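You operate a simulated robot arm through the tools that you are given. There is no shell and no other tool.

You are at the controls of a simulated robot arm. One attempt, no reset.

JOB
Wipe the oil patch off the table and put the lids back on the three open tins.
Fine: use the grey pad and lay it back; each lid on its own tin. What is to be rubbed or washed off counts as gone when no trace of it is left.
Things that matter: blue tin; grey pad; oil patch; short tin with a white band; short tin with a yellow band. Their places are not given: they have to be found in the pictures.

Only the result counts: the job must be done as asked and must still hold three seconds after the hand-in. Knocking over, shifting, dropping, spilling or breaking anything else fails it. Lids that push on must go on centred and level and be pressed home; caps that screw on are set level and turned clockwise until they are tight.

ROBOT AND FRAMES
A 6-joint arm with a two-finger parallel gripper, fixed in place. Base frame: the origin is at the foot of the arm, x ahead of it, y to its left, z up; the work surface is at about z = 80. Units: cm, degrees, N and s.
With the tool pointing down near the work surface it reaches from about 26 to 68 cm from the base axis. Its first joint turns from -66.0 to 66.0 degrees. Payload 2.9 kg.
The TCP is the grasp point between the finger pads, 3 cm short of the fingertips. In the tool frame z runs along the fingers and y along their closing line. Largest opening 11 cm; finger width 2, thickness 1; the body of the gripper, 4.8 by 11.2 cm, starts 5.5 cm behind the TCP.
Orientation is told as [roll, pitch, yaw] about the base's x, y, z axes, in that order, counted from this pose: with the fingers straight down and closing along the base's y, the tool's x points along the base's -x, its y along +y and its z along -z.

CONTROLS
- The arm moves only by the tool servo_tool. Its argument "rows" is a list of rows, each a list of 7 numbers: the shift along the tool's x, y, z in cm, then the turn, a rotation vector about the tool's x, y, z in degrees, then the closure in counts, from 0 (fully open) to 255 (shut). In form: [[x, y, z, rx, ry, rz, hand], ...]. A call has 1 to 20 rows; each row shifts and turns the commanded pose from where the row before left it, along the tool's axes as they then stand. A row lasts 0.2 s, in which the tool goes at most 5 cm and 8.6 degrees; a call with a longer step from one row to the next is refused whole, and so is a gripper value outside its range. A pose out of reach is approached as far as the arm can. The call stops where the force on the tool passes 70 N (or 10 N more than at its start, if that is more) or the arm is blocked; 0.2 s more then pass. Each finger travels about 10.8 cm/s and halts on what it meets, pressing with about 34 N; the grip force reading is that of the motor and also rises with nothing between the fingers. The clock runs only during rows and for 0.2 s after the last one: add rows that do not move to give the fingers time. The reply holds the time, the measured pose of the TCP, the force on the tool along the base axes, the opening and the grip force, in the units named above and with some noise, with the torque about the TCP (base axes, N m) and any sound that the robot's microphone picked up.
- Cameras (640 x 400 px; columns grow to the right, rows downward): "scene" is fixed at [7.44, 42.62, 139.13]; the picture's right is [-0.81, -0.59, 0.00], its down [-0.29, 0.40, -0.87] and it looks along [0.51, -0.70, -0.50] (base axes); focal length 336 px, centre (320, 200). "wrist" rides on the gripper at [7.2, 1.7, -10.3] in the tool frame; the picture's right is [-0.23, 0.97, 0.00], its down [-0.76, -0.18, -0.62] and it looks along [-0.61, -0.14, 0.78] (tool axes); focal length 222 px, centre (320, 200).
- get_image(camera): a new picture of that camera. The clock stands still meanwhile.
- probe_pixels(camera, pixels): for up to 12 pixels [column, row] of the newest picture of that camera ("zoom" is the newest enlarged one), the place [x, y, z] in the base frame of the surface seen there, good to about 0.3 cm. The clock stands still meanwhile.
- enlarge(camera, box): a new picture of the part [left, top, right, bottom] of that camera's present view, enlarged. The clock stands still meanwhile.
- finish_job(): hands the job in; it is judged then, once.

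Leave the gripper open and the arm clear of the work at the hand-in unless told otherwise.

The tools are called after "Call:" as a command line: name --pt "numbers of a row" for each row, then --argument value for the rest, lists and objects as JSON in quotes. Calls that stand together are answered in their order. servo_tool: Moves the arm, as the interface text tells. Its arguments: {"type":"object","properties":{"rows":{"type":"array","items":{"type":"array","items":{"type":"number"}}}},"required":["rows"]} The other tools are called the same way: get_image (camera) takes a picture; probe_pixels (camera, pixels) gives the place of the surface under pixels of a picture; enlarge (camera, box) takes an enlarged picture of a part of a camera's view; finish_job () hands the job in.

At the start:

```text
t: 0.0
eef_pos: [45.7, 1.24, 113.82]
orientation: [0.0, 0.0, 0.0]
wrist_force: [-0.6, -0.3, 0.5]
moment: [-0.02, -0.01, -0.01]
width: 10.98
grasp_force: 0.1
```

scene: 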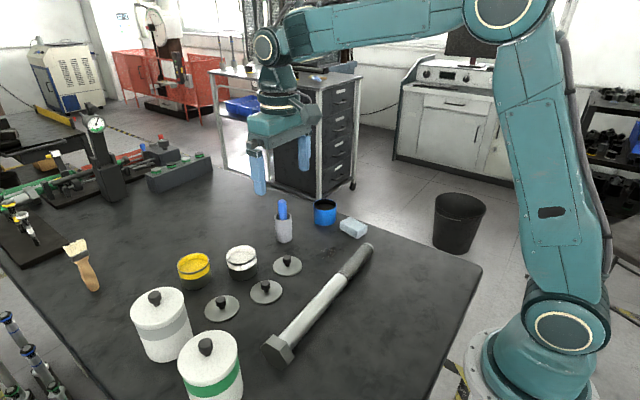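
wrist: 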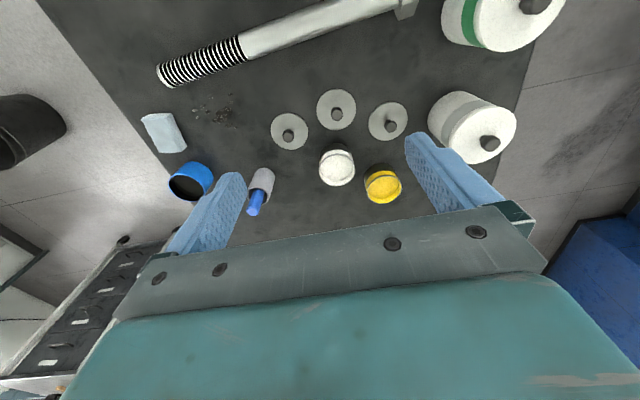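

I see three lids with knobs, a white-banded tin, a yellow-banded tin, a blue tin, a light pad and a dark patch near the pad. I'll enlarge both views to see the details.

Call:
enlarge --camera "scene" --box '[160, 180, 400, 330]'

Call:
enlarge --camera "wrist" --box '[130, 60, 450, 230]'

```text
2.67 times, centred on (280, 255) of scene
```

zoom: 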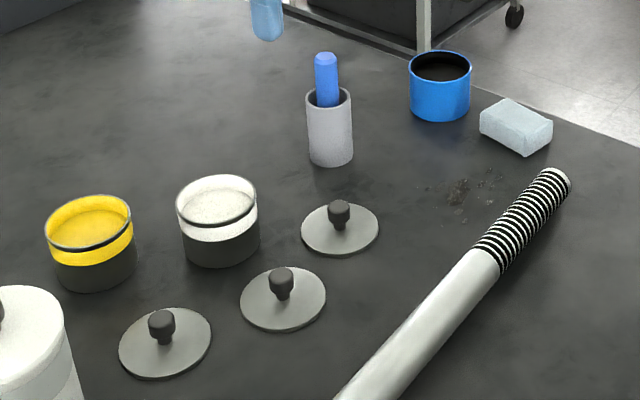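

```text
2.00 times, centred on (290, 145) of wrist
```

zoom: 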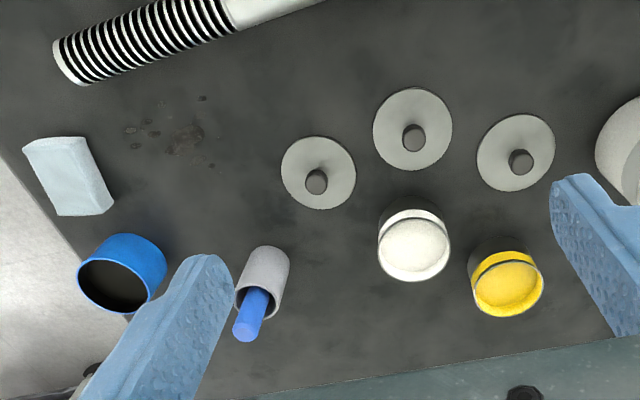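

The lids look slightly different in size. I'll probe with the newest zoom (wrist): lid edges and knobs, tin rims, the pad and the patch.

Call:
probe_pixels --camera "zoom" --pixels '[[282, 172], [355, 178], [318, 137], [322, 209], [374, 128], [452, 128], [412, 88], [412, 169], [478, 158], [554, 145], [524, 114], [506, 190]]'

Call:
probe_pixels --camera "zoom" --pixels '[[316, 182], [413, 138], [520, 161], [415, 240], [508, 285], [116, 285], [68, 175], [185, 140], [130, 130], [220, 165], [203, 98], [158, 100]]'

Call:
enlarge --camera "scene" --box '[170, 235, 310, 322]'

```text
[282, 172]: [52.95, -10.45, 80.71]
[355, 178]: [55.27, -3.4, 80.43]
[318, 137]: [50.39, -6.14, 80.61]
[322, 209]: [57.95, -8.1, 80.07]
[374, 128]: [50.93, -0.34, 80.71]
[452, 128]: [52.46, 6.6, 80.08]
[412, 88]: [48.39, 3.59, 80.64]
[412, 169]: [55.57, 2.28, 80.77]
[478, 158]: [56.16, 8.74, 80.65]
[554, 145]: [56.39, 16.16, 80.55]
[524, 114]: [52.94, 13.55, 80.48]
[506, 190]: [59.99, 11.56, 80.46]
```

```text
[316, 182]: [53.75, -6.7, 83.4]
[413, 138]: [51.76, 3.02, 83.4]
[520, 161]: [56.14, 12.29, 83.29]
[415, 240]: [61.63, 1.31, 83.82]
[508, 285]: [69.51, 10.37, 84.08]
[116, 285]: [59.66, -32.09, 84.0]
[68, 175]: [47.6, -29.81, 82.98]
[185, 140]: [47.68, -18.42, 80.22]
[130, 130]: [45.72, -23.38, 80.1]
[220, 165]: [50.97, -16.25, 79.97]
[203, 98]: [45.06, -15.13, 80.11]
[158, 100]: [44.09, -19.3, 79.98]
```

```text
4.57 times, centred on (240, 278) of scene
```

zoom: 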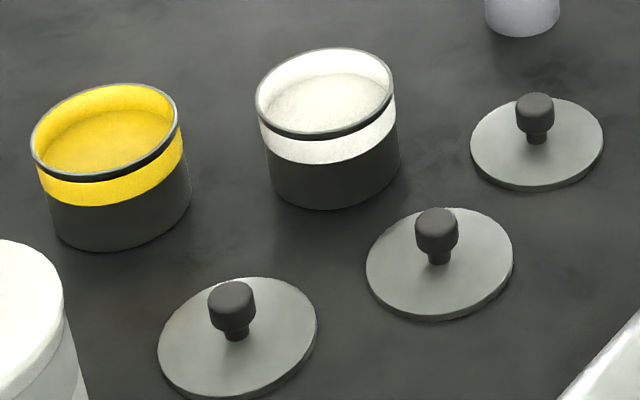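

All lids look about 7.4–7.7 cm across. I'll enlarge each lid and tin strongly to look for marks that tell which lid belongs to which tin.

Call:
enlarge --camera "scene" --box '[200, 288, 248, 325]'

Call:
enlarge --camera "scene" --box '[244, 274, 292, 311]'

Call:
enlarge --camera "scene" --box '[266, 248, 314, 285]'

Call:
enlarge --camera "scene" --box '[300, 190, 380, 245]'

Call:
enlarge --camera "wrist" --box '[260, 80, 420, 180]'

```text
10.81 times, centred on (224, 306) of scene
```

zoom: 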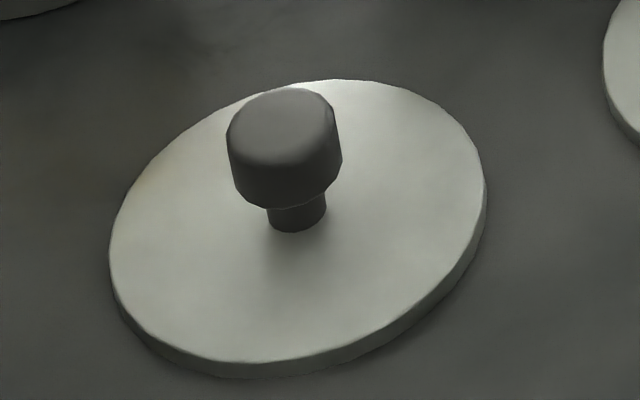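

```text
10.81 times, centred on (268, 292) of scene
```

zoom: 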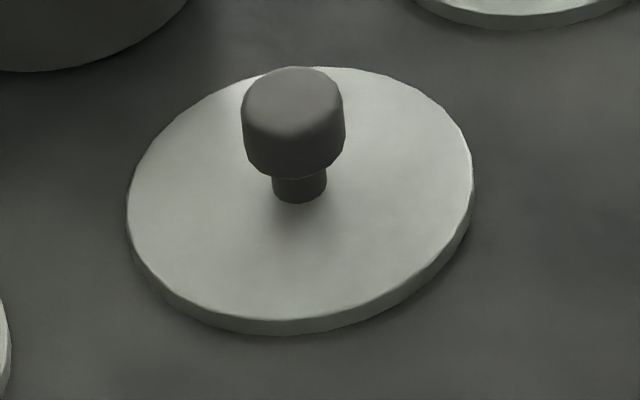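

```text
10.81 times, centred on (290, 266) of scene
```

zoom: 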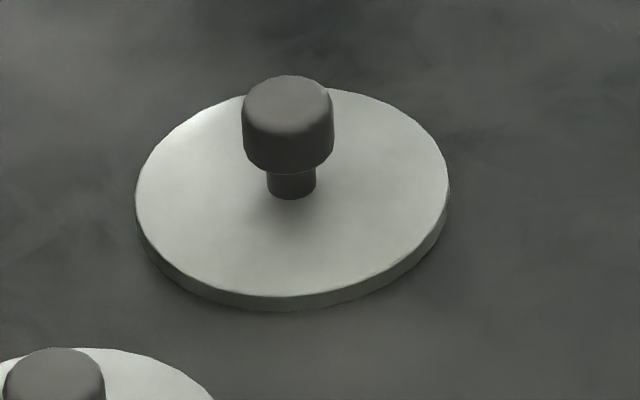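

```text
7.27 times, centred on (340, 218) of scene
```

zoom: 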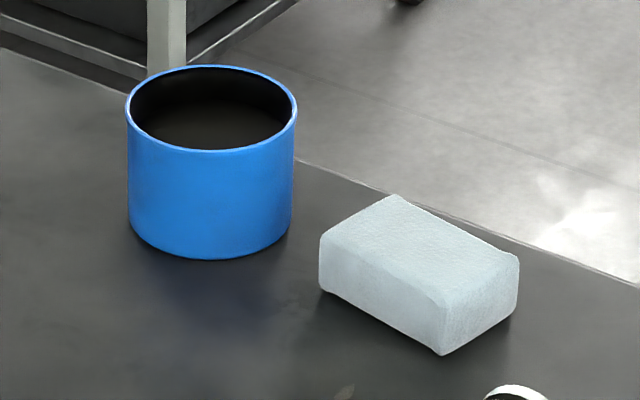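

```text
4.00 times, centred on (340, 130) of wrist
```

zoom: 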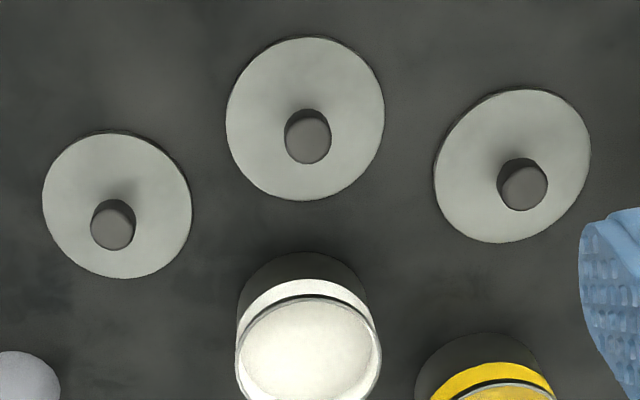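

The three lids all measure ~7.5 cm across. Now I'll zoom on the tins and probe their rims, then do the pad and patch.

Call:
enlarge --camera "scene" --box '[170, 238, 266, 298]'

Call:
probe_pixels --camera "zoom" --pixels '[[48, 165], [262, 120], [160, 105], [380, 90], [575, 60], [480, 45], [150, 220], [470, 150], [160, 290], [475, 220], [90, 210], [430, 140]]'

```text
6.67 times, centred on (218, 268) of scene
```

zoom: 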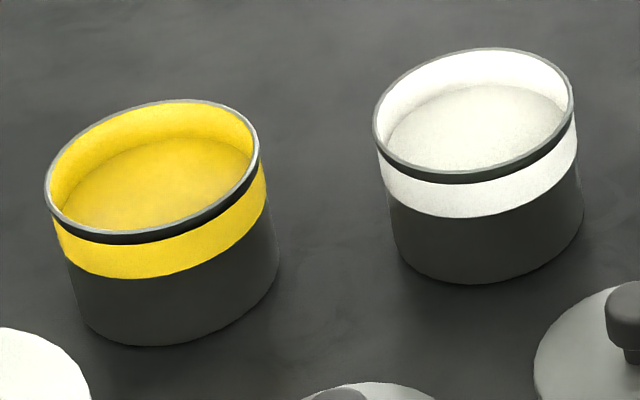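

```text
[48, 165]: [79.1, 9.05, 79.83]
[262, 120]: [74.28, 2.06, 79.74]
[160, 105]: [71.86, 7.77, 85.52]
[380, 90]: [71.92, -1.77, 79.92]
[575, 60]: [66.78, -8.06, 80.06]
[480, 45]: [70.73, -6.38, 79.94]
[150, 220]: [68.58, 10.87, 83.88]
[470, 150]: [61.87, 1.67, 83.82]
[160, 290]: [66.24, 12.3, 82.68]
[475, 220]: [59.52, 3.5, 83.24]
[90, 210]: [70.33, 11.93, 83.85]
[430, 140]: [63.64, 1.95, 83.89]
```

The rims work out at z≈85.5, with the white tin near (62.2, 1.0) and the yellow tin near (69.2, 10). Next I'll zoom on the pad, patch and blue tin and probe them.

Call:
enlarge --camera "scene" --box '[300, 190, 380, 240]'

Call:
probe_pixels --camera "zoom" --pixels '[[420, 240], [345, 250], [400, 215], [495, 265], [440, 290], [380, 300], [480, 310], [210, 150], [220, 72], [210, 110], [210, 200], [440, 360]]'

Call:
enlarge --camera "scene" --box '[300, 230, 380, 280]'

Call:
enlarge --camera "wrist" --box '[130, 70, 290, 170]'

```text
8.00 times, centred on (340, 215) of scene
```

zoom: 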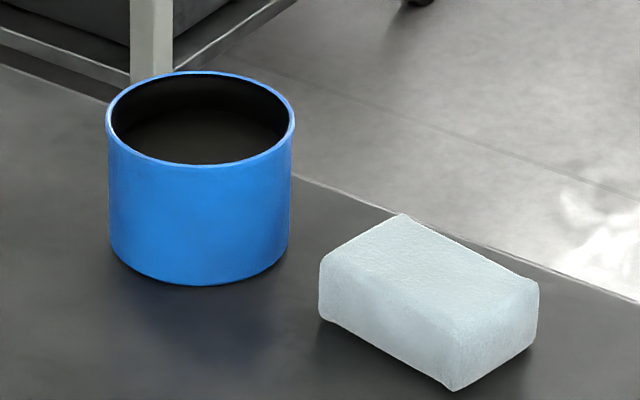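

```text
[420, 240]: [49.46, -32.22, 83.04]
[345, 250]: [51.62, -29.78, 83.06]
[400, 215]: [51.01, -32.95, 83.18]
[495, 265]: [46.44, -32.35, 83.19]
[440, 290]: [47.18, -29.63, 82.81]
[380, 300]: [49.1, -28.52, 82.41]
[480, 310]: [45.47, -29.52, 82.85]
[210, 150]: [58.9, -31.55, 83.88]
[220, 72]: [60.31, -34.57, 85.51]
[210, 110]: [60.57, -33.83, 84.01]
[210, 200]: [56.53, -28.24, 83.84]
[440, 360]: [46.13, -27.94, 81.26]
```

```text
8.00 times, centred on (340, 255) of scene
```

zoom: 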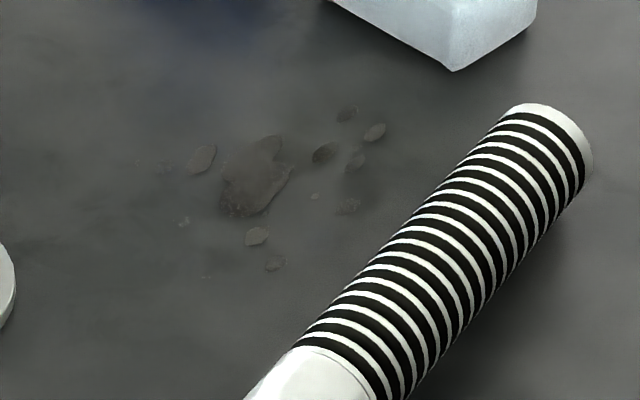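

```text
4.00 times, centred on (210, 120) of wrist
```

zoom: 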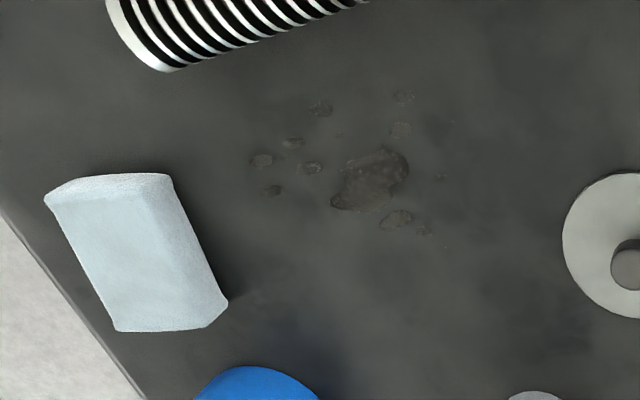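

Pad top is at z≈83.1, centred about (48.2, −30.2), with its long axis turned about −9° from x. Next I'll probe the patch specks, the bolt end and the cup on the newest zoom (wrist 4x).

Call:
probe_pixels --camera "zoom" --pixels '[[262, 160], [272, 190], [320, 108], [404, 95], [440, 177], [425, 230], [396, 220], [352, 205], [445, 247], [165, 68], [112, 15], [452, 122]]'

Call:
probe_pixels --camera "scene" --pixels '[[366, 246], [372, 252], [350, 268], [320, 295], [284, 240], [283, 210], [276, 236], [292, 236], [284, 222], [340, 278], [300, 320], [282, 202]]'

```text
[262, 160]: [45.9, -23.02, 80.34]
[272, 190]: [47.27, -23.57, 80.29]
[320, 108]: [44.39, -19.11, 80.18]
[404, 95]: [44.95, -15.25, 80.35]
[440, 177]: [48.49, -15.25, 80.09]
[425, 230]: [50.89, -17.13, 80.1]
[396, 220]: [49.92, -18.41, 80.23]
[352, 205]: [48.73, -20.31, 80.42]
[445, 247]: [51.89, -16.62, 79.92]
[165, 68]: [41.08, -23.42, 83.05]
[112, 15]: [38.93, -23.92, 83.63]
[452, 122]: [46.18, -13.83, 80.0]
```

```text
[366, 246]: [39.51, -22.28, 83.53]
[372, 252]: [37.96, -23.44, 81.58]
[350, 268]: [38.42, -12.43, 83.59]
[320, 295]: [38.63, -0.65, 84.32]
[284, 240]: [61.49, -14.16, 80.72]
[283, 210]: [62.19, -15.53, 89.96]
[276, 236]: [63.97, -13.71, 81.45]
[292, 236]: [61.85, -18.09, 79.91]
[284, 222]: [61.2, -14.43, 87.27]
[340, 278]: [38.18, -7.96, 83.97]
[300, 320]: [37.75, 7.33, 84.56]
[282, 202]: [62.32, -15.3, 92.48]
```

The bolt lies along x≈38–41, and the patch spans x 44–52 and y −24 to −14. I'll wipe first. Step one: move high above the pad at (48.2, −30.2) with the hand open, and turn to yaw −9°.

Call:
servo_tool --pt "-0.278 -3.493 2.0 0 0 0 0" --pt "-0.278 -3.493 2.0 0 0 0 0" --pt "-0.278 -3.493 2.0 0 0 0 0" --pt "-0.278 -3.493 2.0 0 0 0 0" --pt "-0.278 -3.493 2.0 0 0 0 0" --pt "-0.278 -3.493 2.0 0 0 0 0" --pt "-0.278 -3.493 2.0 0 0 0 0" --pt "-0.278 -3.493 2.0 0 0 0 0" --pt "-0.278 -3.493 2.0 0 0 0 0" --pt "0 0 0 0 0 4.5 60" --pt "0 0 0 0 0 4.5 60" --pt "0 0 0 0 0 0 60" --pt "0 0 0 0 0 0 60"

Call:
get_image --camera "wrist"

Call:
get_image --camera "scene"

```text
t: 2.8
eef_pos: [48.29, -30.3, 95.95]
orientation: [-0.1, 0.1, -9.0]
wrist_force: [0.2, 0.7, 0.4]
moment: [0.06, 0.0, -0.01]
width: 8.44
grasp_force: 0.0
```

```text
taken
```

wrist: 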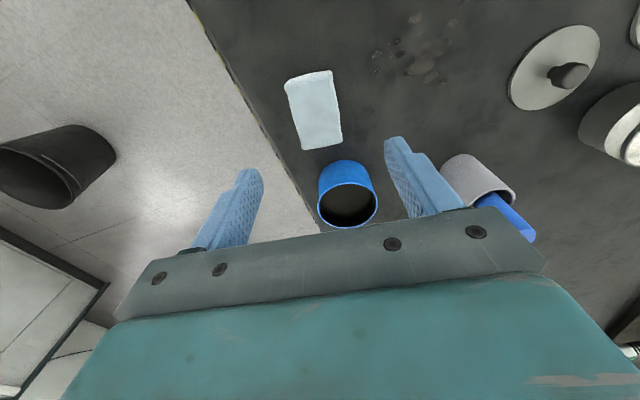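

```text
taken
```

scene: 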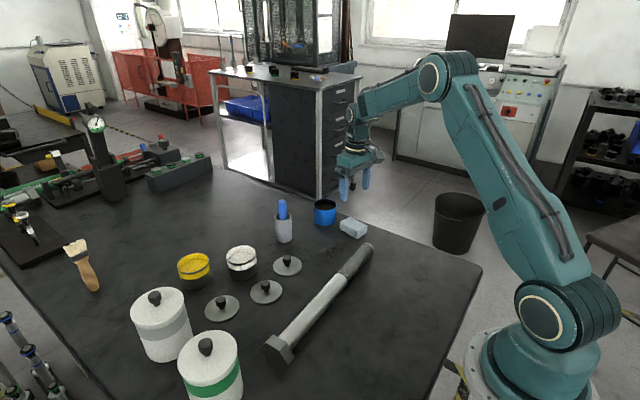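

The pad shows at (315, 110) in the wrist view, near where the TCP projects. I'll enlarge and probe the pad edges to refine its centre and angle.

Call:
enlarge --camera "wrist" --box '[265, 60, 361, 160]'

```text
4.00 times, centred on (313, 110) of wrist
```

zoom: 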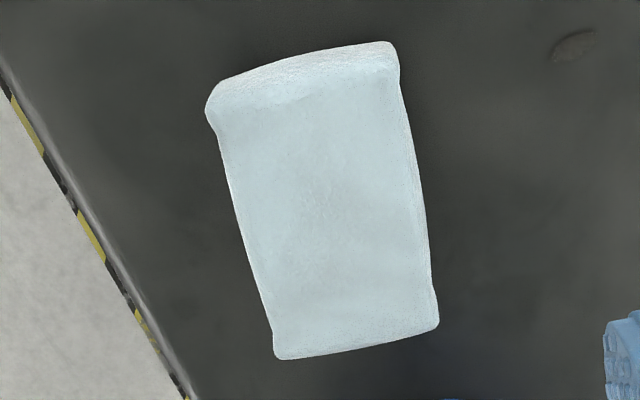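

Call:
probe_pixels --camera "zoom" --pixels '[[235, 180], [250, 240], [265, 300], [395, 120], [408, 180], [418, 240], [425, 290], [300, 345], [360, 335], [410, 325], [260, 110], [370, 90]]'

```text
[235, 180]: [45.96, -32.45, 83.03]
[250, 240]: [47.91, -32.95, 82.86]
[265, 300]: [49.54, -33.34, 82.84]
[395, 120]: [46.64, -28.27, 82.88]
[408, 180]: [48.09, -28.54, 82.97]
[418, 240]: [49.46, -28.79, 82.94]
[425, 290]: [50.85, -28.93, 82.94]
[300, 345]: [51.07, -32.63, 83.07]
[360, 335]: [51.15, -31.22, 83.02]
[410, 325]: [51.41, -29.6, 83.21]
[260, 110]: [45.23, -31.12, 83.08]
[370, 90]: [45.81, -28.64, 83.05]
```

Pad centre ≈ (48.15, −30.5), yaw ≈ −9 to −10°, which matches the hand. I'll lower to TCP z≈84.1 (fingertips ~1.1 above the table), still open.

Call:
servo_tool --pt "0 0 3 0 0 0 60" --pt "0 0 3 0 0 0 60" --pt "0 0 3 0 0 0 60" --pt "0 0 1.85 0 0 0 60" --pt "0 0 1.0 0 0 0 60" --pt "0 0 0 0 0 0 60"

Call:
get_image --camera "wrist"

Call:
enlarge --camera "scene" --box '[310, 180, 400, 250]'

```text
t: 4.2
eef_pos: [48.4, -30.45, 84.12]
orientation: [0.0, 0.0, -9.0]
wrist_force: [-0.1, -0.4, 0.1]
moment: [0.0, -0.03, -0.02]
width: 8.42
grasp_force: 0.0
```

```text
taken
```

wrist: 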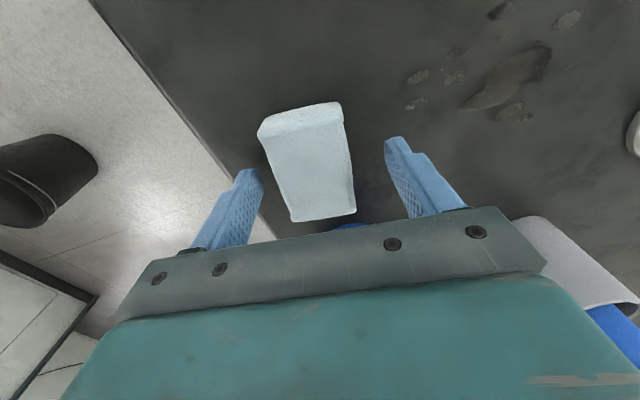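

```text
5.71 times, centred on (355, 215) of scene
```

zoom: 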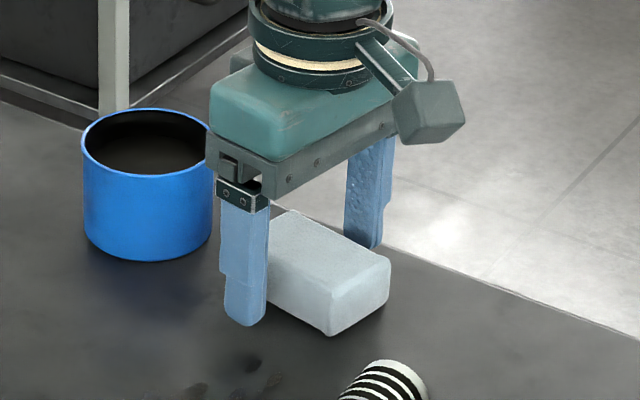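

The pad sits about 0.3 cm to the left of (−y) and slightly nearer than the TCP. I'll shift a little and then close on it.

Call:
servo_tool --pt "0.2 -0.3 0 0 0 0 60" --pt "0 0 0 0 0 0 60" --pt "0 0 0 0 0 0 110" --pt "0 0 0 0 0 0 140" --pt "0 0 0 0 0 0 255" --pt "0 0 0 0 0 0 255" --pt "0 0 0 0 0 0 255"

Call:
get_image --camera "wrist"

Call:
enlarge --camera "scene" --box '[310, 180, 400, 250]'

```text
t: 5.8
eef_pos: [48.19, -30.65, 84.18]
orientation: [0.0, 0.0, -9.1]
wrist_force: [-0.4, -0.6, 1.3]
moment: [-0.03, 0.04, 0.01]
width: 4.87
grasp_force: 34.1
```

```text
taken
```

wrist: 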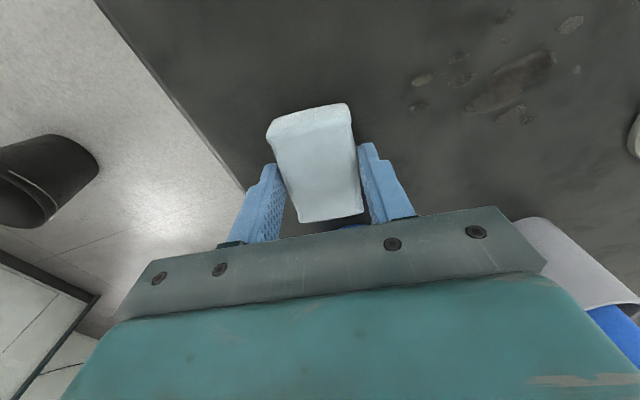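

```text
5.71 times, centred on (355, 215) of scene
```

zoom: 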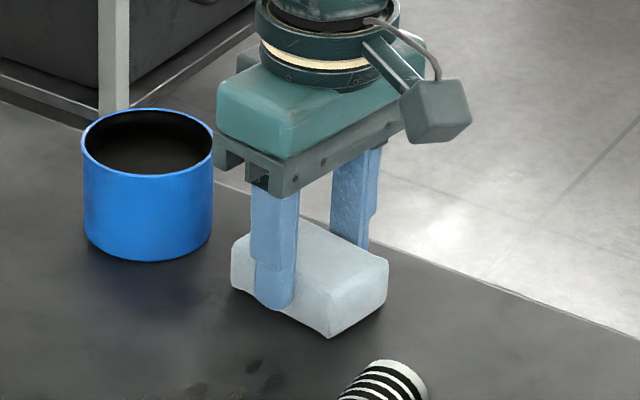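

The pad is firmly held (opening 4.87, 34 N). I'll lift 3 cm, straighten to yaw 0, move to the near-left end of the patch at (45.8, −25.5), and lower until it is almost touching.

Call:
servo_tool --pt "0 0 -1.5 0 0 0 255" --pt "0 0 -1.5 0 0 0 255" --pt "0 0 0 0 0 -4.5 255" --pt "0 0 0 0 0 -4.6 255" --pt "1.2 2.6 0 0 0 0 255" --pt "1.2 2.55 0 0 0 0 255" --pt "0 0 1.5 0 0 0 255" --pt "0 0 1.3 0 0 0 255" --pt "0 0 0 0 0 0 255"

Call:
enlarge --camera "scene" --box '[300, 190, 400, 280]'

```text
t: 7.8
eef_pos: [45.66, -25.17, 84.2]
orientation: [0.0, 0.0, 0.1]
wrist_force: [-0.4, -1.0, -0.5]
moment: [0.03, -0.02, -0.02]
width: 4.89
grasp_force: 34.1
```

```text
4.44 times, centred on (350, 235) of scene
```

zoom: 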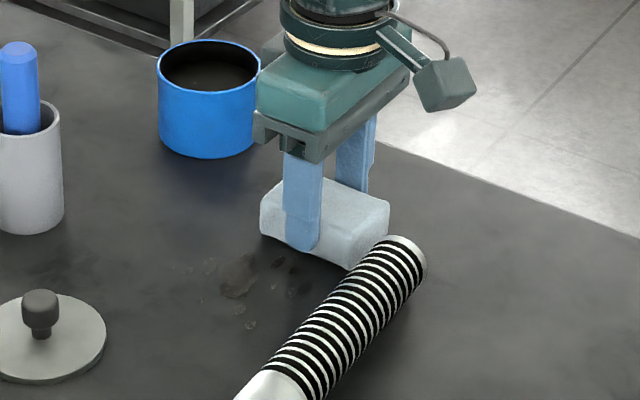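

It's at contact height (84.2) with no force yet. I'll press down in small steps until I feel a few newtons.

Call:
servo_tool --pt "0 0 0.1 0 0 0 255" --pt "0 0 0.1 0 0 0 255" --pt "0 0 0 0 0 0 255"

```text
t: 8.6
eef_pos: [45.7, -25.31, 83.99]
orientation: [0.0, -0.1, 0.1]
wrist_force: [-3.8, 1.0, 13.0]
moment: [0.06, 0.21, -0.02]
width: 4.92
grasp_force: 34.1
```

Contact force is about 13 N, good for rubbing. First sweep runs along +y over the near lane (x≈45.7), from −25.3 to −12.5.

Call:
servo_tool --pt "0 1.6 0 0 0 0 255" --pt "0 1.6 0 0 0 0 255" --pt "0 1.6 0 0 0 0 255" --pt "0 1.6 0 0 0 0 255" --pt "0 1.6 0 0 0 0 255" --pt "0 1.6 0 0 0 0 255" --pt "0 1.6 0 0 0 0 255" --pt "0 1.6 0 0 0 0 255" --pt "0 0 0 0 0 0 255"

Call:
enlarge --camera "scene" --box '[280, 210, 380, 290]'

Call:
get_image --camera "wrist"

```text
t: 10.6
eef_pos: [45.63, -12.75, 84.03]
orientation: [0.0, -0.2, -0.1]
wrist_force: [-0.5, -12.6, 30.4]
moment: [-0.37, 0.13, -0.06]
width: 4.86
grasp_force: 33.8
```

```text
5.00 times, centred on (330, 250) of scene
```

zoom: 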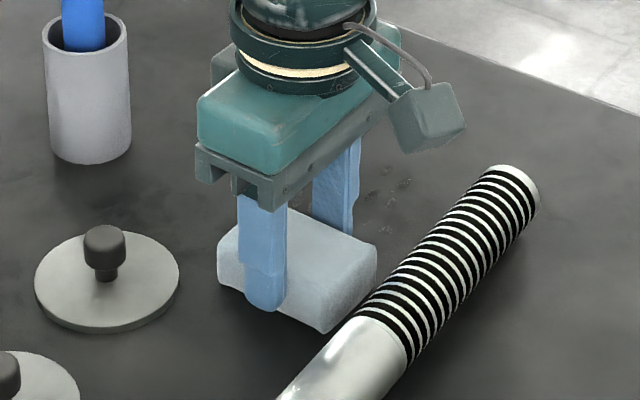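

```text
taken
```

wrist: 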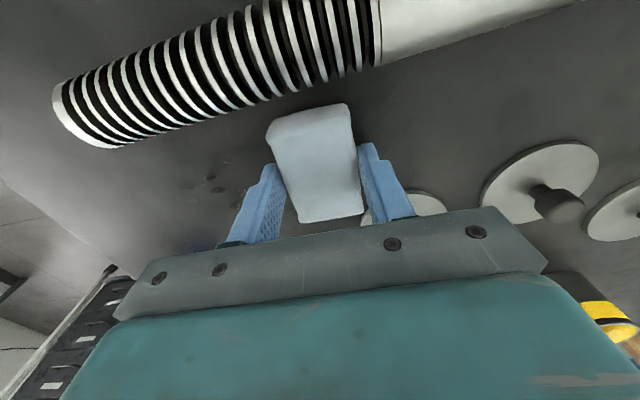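

The smear is fainter, but the force rose to 30 N. I'll raise 0.1 and sweep back along −y with the pad shifted to x≈47.5.

Call:
servo_tool --pt "0 0 -0.1 0 0 0 255" --pt "-0.9 0 0 0 0 0 255" --pt "-0.9 -1.0 0 0 0 0 255" --pt "0 -1.6 0 0 0 0 255" --pt "0 -1.6 0 0 0 0 255" --pt "0 -1.6 0 0 0 0 255" --pt "0 -1.6 0 0 0 0 255" --pt "0 -1.6 0 0 0 0 255" --pt "0 -1.6 0 0 0 0 255" --pt "0 -1.6 0 0 0 0 255" --pt "0 0 0 0 0 0 255"

Call:
enlarge --camera "scene" --box '[280, 210, 380, 290]'

Call:
get_image --camera "wrist"

```text
t: 13.0
eef_pos: [47.58, -24.86, 84.12]
orientation: [0.1, 0.0, 0.2]
wrist_force: [-0.2, -0.2, 0.0]
moment: [-0.05, 0.02, 0.02]
width: 4.89
grasp_force: 33.7
```

```text
5.00 times, centred on (330, 250) of scene
```

zoom: 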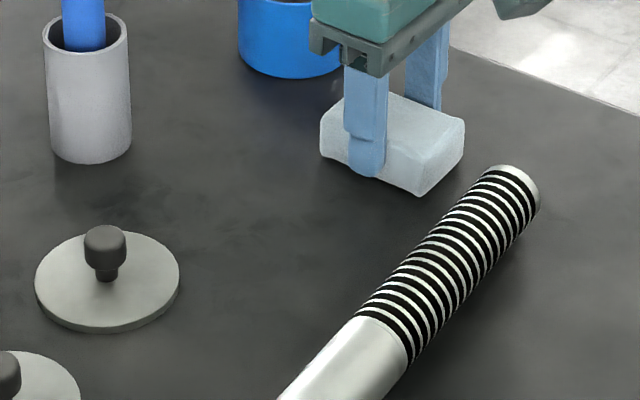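

```text
taken
```

wrist: 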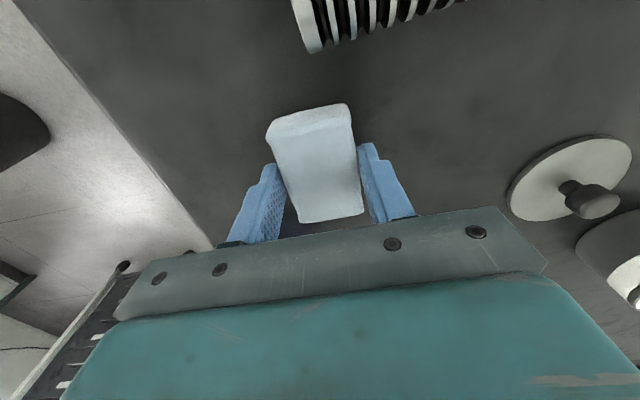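

Nearly all gone. I'll press slightly more and rub the far lane (x≈49.4) along +y up to −14.4, then back along the near lane.

Call:
servo_tool --pt "-0.9 0 0.08 0 0 0 255" --pt "-0.9 0 0.07 0 0 0 255" --pt "0 1.5 0 0 0 0 255" --pt "0 1.5 0 0 0 0 255" --pt "0 1.5 0 0 0 0 255" --pt "0 1.5 0 0 0 0 255" --pt "0 1.5 0 0 0 0 255" --pt "0 1.5 0 0 0 0 255" --pt "0 1.5 0 0 0 0 255" --pt "0 0 -0.1 0 0 0 255" --pt "0 0 0 0 0 0 255"

Call:
servo_tool --pt "1.0 0 0 0 0 0 255" --pt "1.0 0 0 0 0 0 255" --pt "0.8 1.0 0 0 0 0 255" --pt "0.6 0.8 0.05 0 0 0 255" --pt "0 -1.5 0 0 0 0 255" --pt "0 -1.5 0 0 0 0 255" --pt "0 -1.5 0 0 0 0 255" --pt "0 -1.5 0 0 0 0 255" --pt "0 -1.5 0 0 0 0 255" --pt "0 -1.5 0 0 0 0 255" --pt "0 -1.5 0 0 0 0 255" --pt "0 -1.5 0 0 0 0 255" --pt "0 0 0 0 0 0 255"

Call:
enlarge --camera "scene" --box '[290, 225, 370, 275]'

Call:
get_image --camera "wrist"

```text
t: 15.4
eef_pos: [49.22, -14.12, 83.94]
orientation: [0.0, -0.1, 0.1]
wrist_force: [1.9, -7.6, 21.7]
moment: [-0.37, -0.39, -0.11]
width: 4.89
grasp_force: 33.9
```

```text
t: 18.2
eef_pos: [45.76, -24.26, 83.92]
orientation: [-0.1, -0.1, 0.1]
wrist_force: [-1.0, 8.8, 24.9]
moment: [0.38, -0.01, 0.03]
width: 4.88
grasp_force: 33.9
```

```text
8.00 times, centred on (330, 250) of scene
```

zoom: 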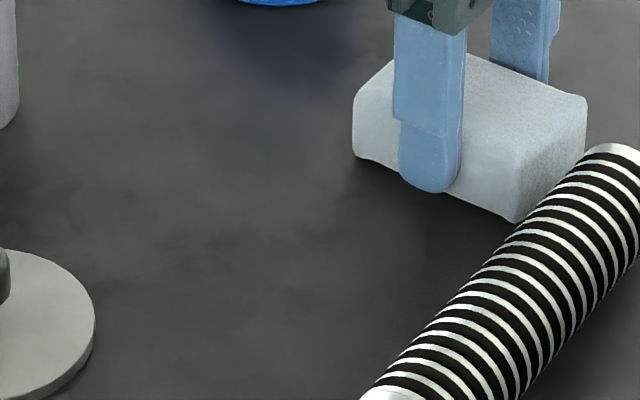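

```text
taken
```

wrist: 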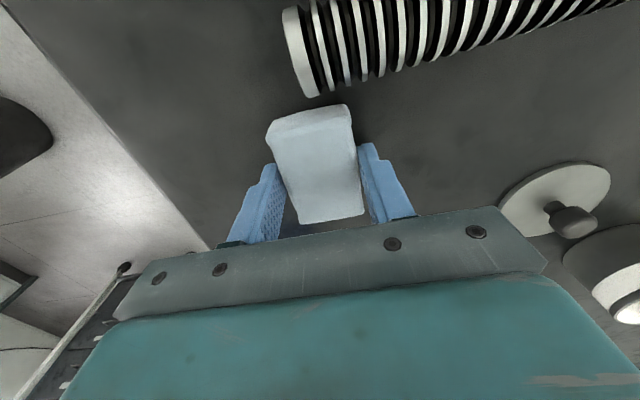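

The patch looks gone. For safety I'll rub the middle lane along +y and the far lane back once more, then lift to look.

Call:
servo_tool --pt "-0.9 0 -0.05 0 0 0 255" --pt "-0.9 0 0 0 0 0 255" --pt "0 1.5 0 0 0 0 255" --pt "0 1.5 0 0 0 0 255" --pt "0 1.5 0 0 0 0 255" --pt "0 1.5 0 0 0 0 255" --pt "0 1.5 0 0 0 0 255" --pt "0 1.5 0 0 0 0 255" --pt "-1.0 0.8 0 0 0 0 255" --pt "-1.0 0 0 0 0 0 255" --pt "-0.5 0 0 0 0 0 255" --pt "0 -1.5 0 0 0 0 255" --pt "0 -1.5 0 0 0 0 255" --pt "0 -1.5 0 0 0 0 255" --pt "0 -1.5 0 0 0 0 255" --pt "0 -1.5 0 0 0 0 255" --pt "0 -1.5 0 0 0 0 255" --pt "0 0 -1.5 0 0 0 255" --pt "0 0 -2.5 0 0 0 255" --pt "0 0 0 0 0 0 255"

Call:
enlarge --camera "scene" --box '[290, 220, 386, 280]'

Call:
get_image --camera "wrist"

```text
t: 22.4
eef_pos: [50.19, -23.6, 87.76]
orientation: [0.0, 0.0, 0.1]
wrist_force: [0.8, -1.2, -1.0]
moment: [-0.02, -0.03, 0.0]
width: 4.87
grasp_force: 33.8
```

```text
6.67 times, centred on (338, 250) of scene
```

zoom: 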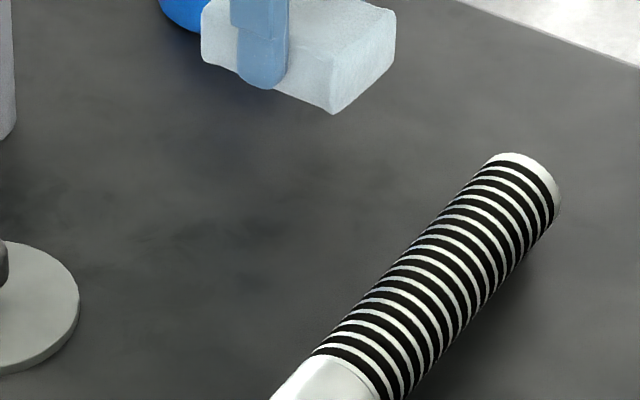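

```text
taken
```

wrist: 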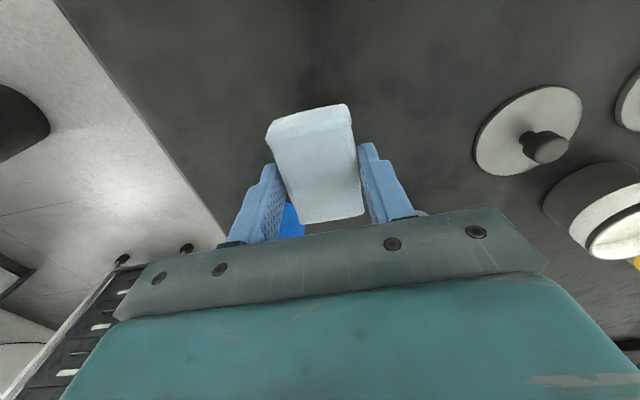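

The table looks clean. I'll check closely in the wrist view around (400, 120) before laying the pad back.

Call:
enlarge --camera "wrist" --box '[340, 40, 500, 160]'

Call:
enlarge --camera "scene" --box '[300, 235, 350, 270]'

```text
3.33 times, centred on (420, 100) of wrist
```

zoom: 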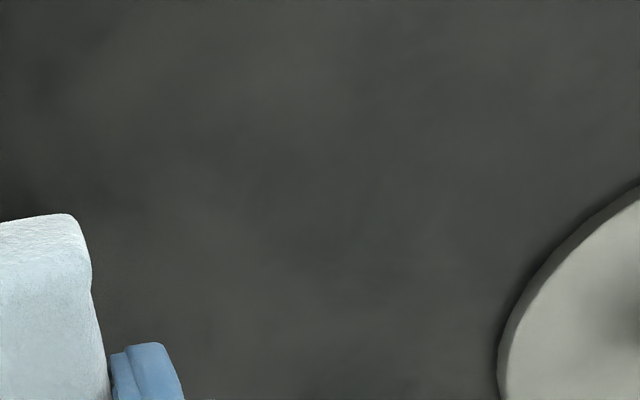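

```text
11.43 times, centred on (325, 252) of scene
```

zoom: 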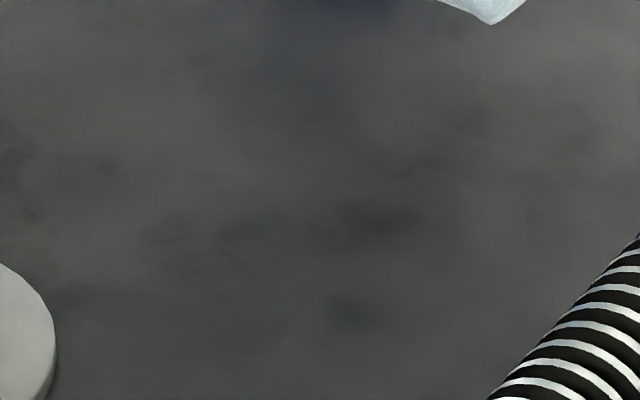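

Clean. Now I'll carry the pad back over its old place (48.19, −30.65), turn to yaw −9° and lower it.

Call:
servo_tool --pt "2.0 -1.0 0 0 0 0 255" --pt "0 -3.0 0 0 0 0 255" --pt "0 -3.05 0 0 0 0 255" --pt "0 0 0 0 0 4.6 255" --pt "0 0 0 0 0 4.6 255" --pt "0 0 1.5 0 0 0 255" --pt "0 0 1.5 0 0 0 255" --pt "0 0 0.45 0 0 0 255" --pt "0 0 0 0 0 0 255"

```text
t: 24.4
eef_pos: [48.33, -30.42, 84.56]
orientation: [0.0, -0.1, -9.0]
wrist_force: [-1.0, 1.5, -0.3]
moment: [0.01, -0.02, 0.01]
width: 4.87
grasp_force: 33.6
```

No contact yet at 84.56. I'll nudge to the exact old place and lower the last bit.

Call:
servo_tool --pt "0.1 -0.22 0 0 0 0 255" --pt "0 0 0.2 0 0 0 255" --pt "0 0 0.12 0 0 0 255" --pt "0 0 0 0 0 0 255"

```text
t: 25.4
eef_pos: [47.96, -30.72, 84.2]
orientation: [-0.1, 0.0, -9.1]
wrist_force: [0.2, 0.5, -0.2]
moment: [0.02, 0.01, -0.03]
width: 4.9
grasp_force: 34.5
```

It's barely off or just touching the table. I'll lower 0.08 more and open.

Call:
servo_tool --pt "0 0 0.08 0 0 0 255" --pt "0 0 0 0 0 0 255" --pt "0 0 0 0 0 0 130" --pt "0 0 0 0 0 0 90" --pt "0 0 0 0 0 0 60" --pt "0 0 0 0 0 0 60"

Call:
get_image --camera "wrist"

Call:
enlarge --camera "scene" --box '[310, 180, 400, 250]'

```text
t: 26.8
eef_pos: [47.95, -30.84, 84.1]
orientation: [0.0, 0.0, -9.1]
wrist_force: [-0.1, -0.2, -0.8]
moment: [-0.01, 0.01, 0.0]
width: 8.41
grasp_force: 0.0
```

```text
taken
```

wrist: 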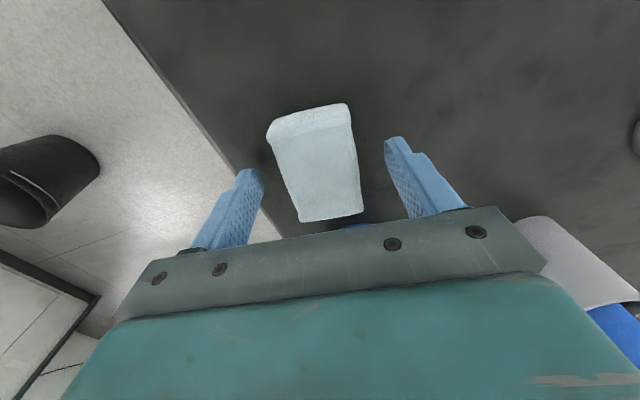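

```text
5.71 times, centred on (355, 215) of scene
```

zoom: 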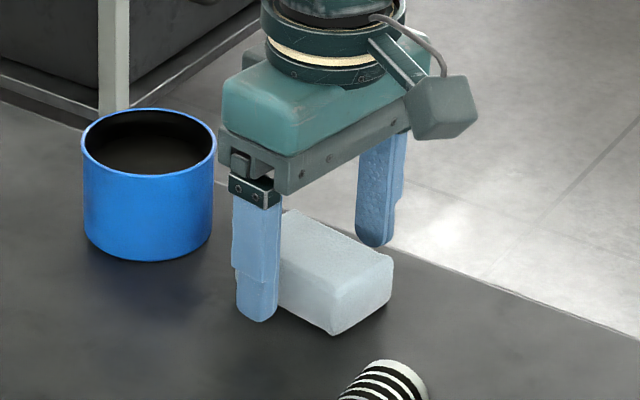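

The pad is laid back where it was. I'll rise straight up 16 cm and check the pad and wiped area from above.

Call:
servo_tool --pt "0 0 -2 0 0 0 60" --pt "0 0 -4 0 0 0 60" --pt "0 0 -4 0 0 0 60" --pt "0 0 -4 0 0 0 60" --pt "0 0 -2 0 0 0 0" --pt "0 0 0 0 0 -4.5 0" --pt "0 0 0 0 0 -4.6 0" --pt "0 0 0 0 0 0 0"

Call:
get_image --camera "wrist"

Call:
enlarge --camera "scene" --box '[290, 190, 390, 270]'

```text
t: 28.6
eef_pos: [47.99, -30.73, 100.17]
orientation: [0.0, -0.1, 0.1]
wrist_force: [-0.1, -0.2, -0.1]
moment: [0.02, 0.01, -0.02]
width: 11.0
grasp_force: 0.0
```

```text
taken
```

wrist: 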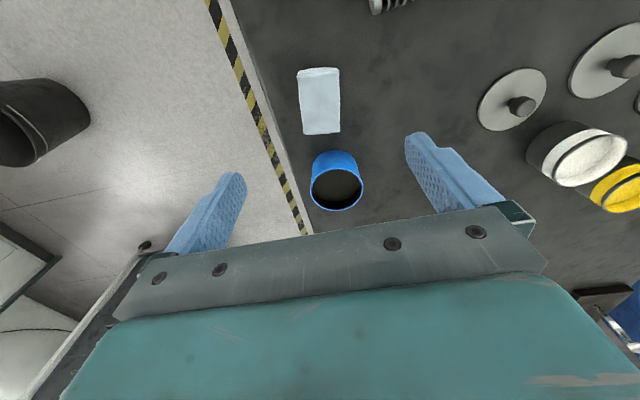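

```text
5.00 times, centred on (340, 230) of scene
```

zoom: 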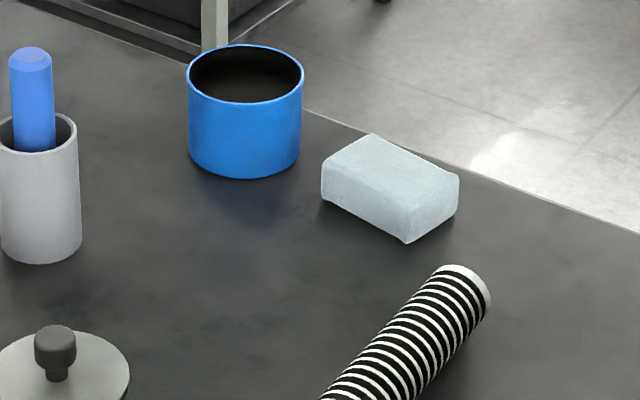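

The pad is back in place and the table is clean. Next I'll go above the nearest lid (call it A, near (54, −6.8)) and refine its position with the wrist view.

Call:
servo_tool --pt "-1.0 3.98 0 0 0 0 0" --pt "-1.0 3.98 0 0 0 0 0" --pt "-1.0 3.98 0 0 0 0 0" --pt "-1.0 3.98 0 0 0 0 0" --pt "-1.0 3.98 0.8 0 0 0 0" --pt "-1.0 3.98 2.0 0 0 0 0" --pt "0 0 2.0 0 0 0 0" --pt "0 0 0 0 0 0 0"

Call:
get_image --camera "wrist"

Call:
enlarge --camera "wrist" --box '[260, 60, 420, 160]'

```text
t: 30.4
eef_pos: [53.91, -6.85, 95.08]
orientation: [0.0, 0.0, 0.0]
wrist_force: [-0.3, 0.1, 0.8]
moment: [-0.02, 0.02, 0.0]
width: 11.01
grasp_force: 0.1
```

```text
taken
```

wrist: 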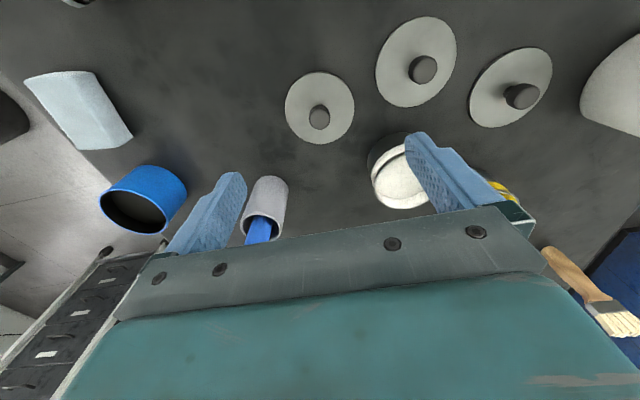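

```text
4.00 times, centred on (340, 110) of wrist
```

zoom: 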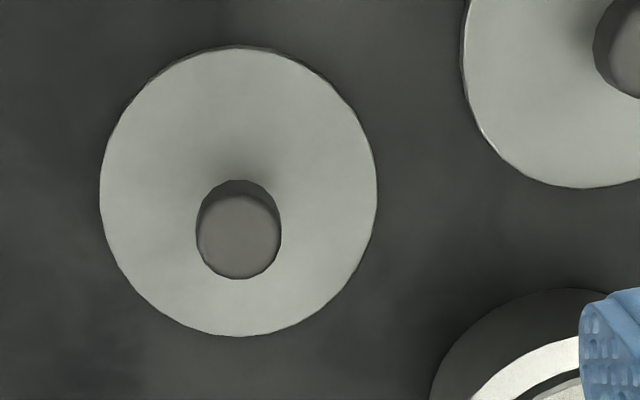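

The knob top is at wrist (319.75, 119), which matches the TCP's own projection (320, 119.9), so I'm centred over lid A. I'll lower with the fingers at ~6 cm opening to TCP z≈84.1.

Call:
servo_tool --pt "0 0 0 0 0 0 116" --pt "0 0 3 0 0 0 116" --pt "0 0 3 0 0 0 116" --pt "0 0 3 0 0 0 116" --pt "0 0 1.2 0 0 0 116" --pt "0 0 0.7 0 0 0 116" --pt "0 0 0 0 0 0 116"

Call:
get_image --camera "wrist"

Call:
enlarge --camera "scene" --box '[250, 210, 330, 280]'

```text
t: 32.0
eef_pos: [53.95, -6.96, 84.21]
orientation: [0.0, -0.1, -0.1]
wrist_force: [-0.5, 0.0, 1.1]
moment: [0.0, -0.02, 0.0]
width: 5.99
grasp_force: 0.1
```

```text
taken
```

wrist: 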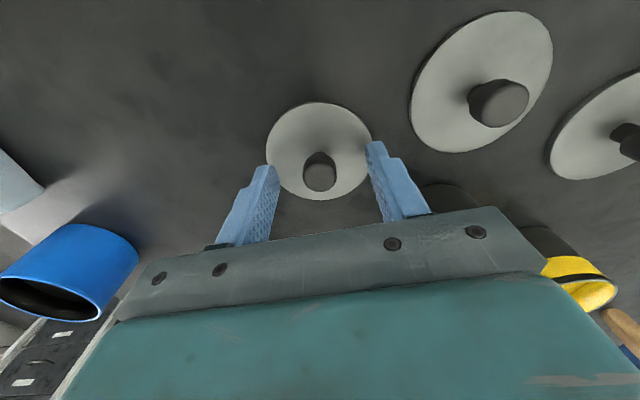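

```text
5.71 times, centred on (290, 245) of scene
```

zoom: 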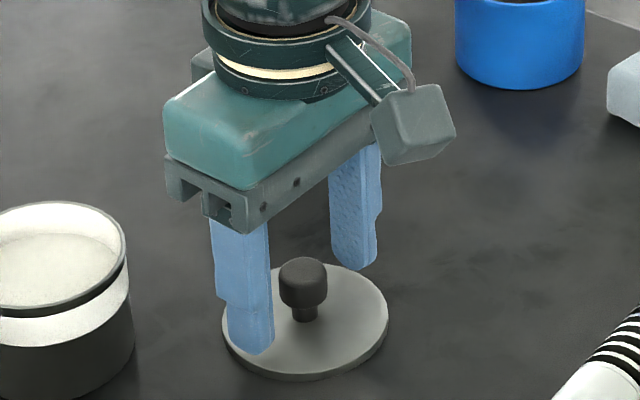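

I'll zoom on the knob in the wrist view to check the fore-aft centring before closing.

Call:
enlarge --camera "wrist" --box '[256, 100, 384, 220]'

Call:
enlarge --camera "scene" --box '[270, 230, 318, 280]'

```text
3.33 times, centred on (320, 160) of wrist
```

zoom: 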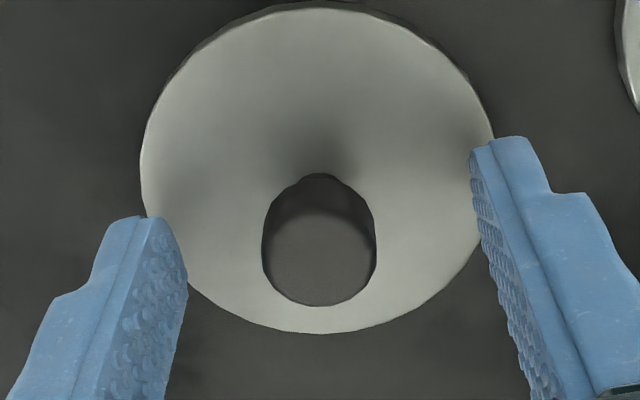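

```text
8.00 times, centred on (294, 255) of scene
```

zoom: 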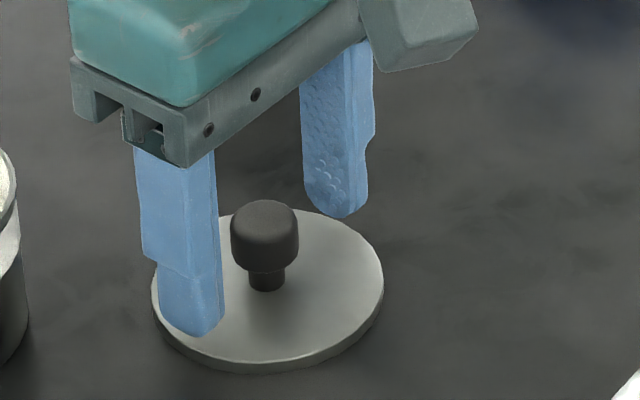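

The knob top projects to about (320, 177) against an expected 179, so it's centred within ~0.1 cm. I'll close on the knob.

Call:
servo_tool --pt "0 0 0 0 0 0 160" --pt "0 0 0 0 0 0 185" --pt "0 0 0 0 0 0 255" --pt "0 0 0 0 0 0 255" --pt "0 0 0 0 0 0 255"

Call:
enlarge --camera "wrist" --box '[256, 100, 384, 220]'

Call:
enlarge --camera "scene" --box '[270, 230, 318, 280]'

```text
t: 33.2
eef_pos: [54.03, -7.05, 84.38]
orientation: [-0.1, 0.0, -0.1]
wrist_force: [0.7, 0.0, -0.6]
moment: [0.0, -0.01, -0.01]
width: 1.91
grasp_force: 34.4
```

```text
3.33 times, centred on (320, 160) of wrist
```

zoom: 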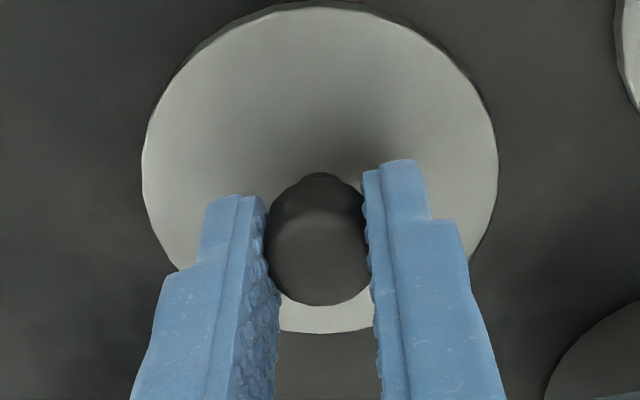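

```text
8.00 times, centred on (294, 255) of scene
```

zoom: 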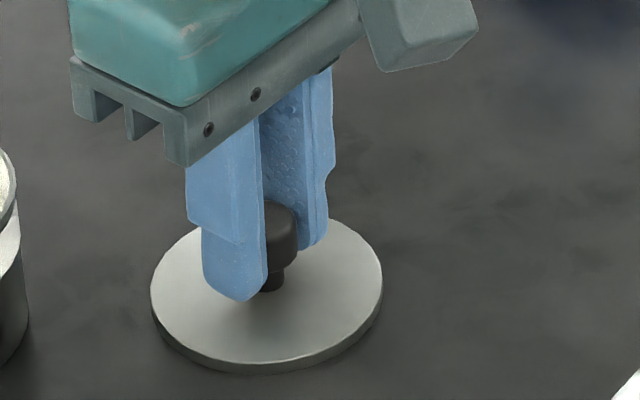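

The knob is gripped (opening 1.91, 34 N). I'll lift lid A by about 6 cm and check it hangs level.

Call:
servo_tool --pt "0 0 -1 0 0 0 255" --pt "0 0 -2 0 0 0 255" --pt "0 0 -3 0 0 0 255" --pt "0 0 0 0 0 0 255"

Call:
enlarge --camera "wrist" --box '[256, 100, 384, 220]'

Call:
enlarge --camera "scene" --box '[250, 200, 330, 270]'

```text
t: 34.2
eef_pos: [53.82, -7.02, 90.42]
orientation: [0.1, 0.0, 0.0]
wrist_force: [-0.6, 0.8, -0.3]
moment: [0.02, -0.02, -0.02]
width: 1.88
grasp_force: 34.1
```

```text
3.33 times, centred on (320, 160) of wrist
```

zoom: 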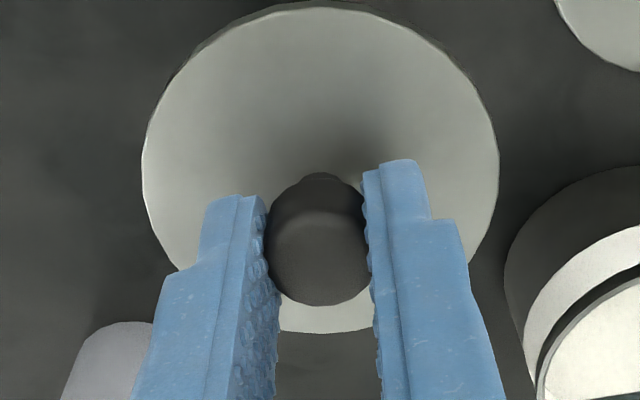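

```text
5.71 times, centred on (290, 235) of scene
```

zoom: 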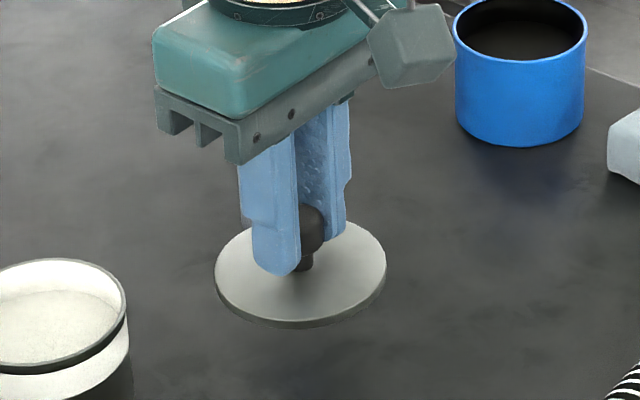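

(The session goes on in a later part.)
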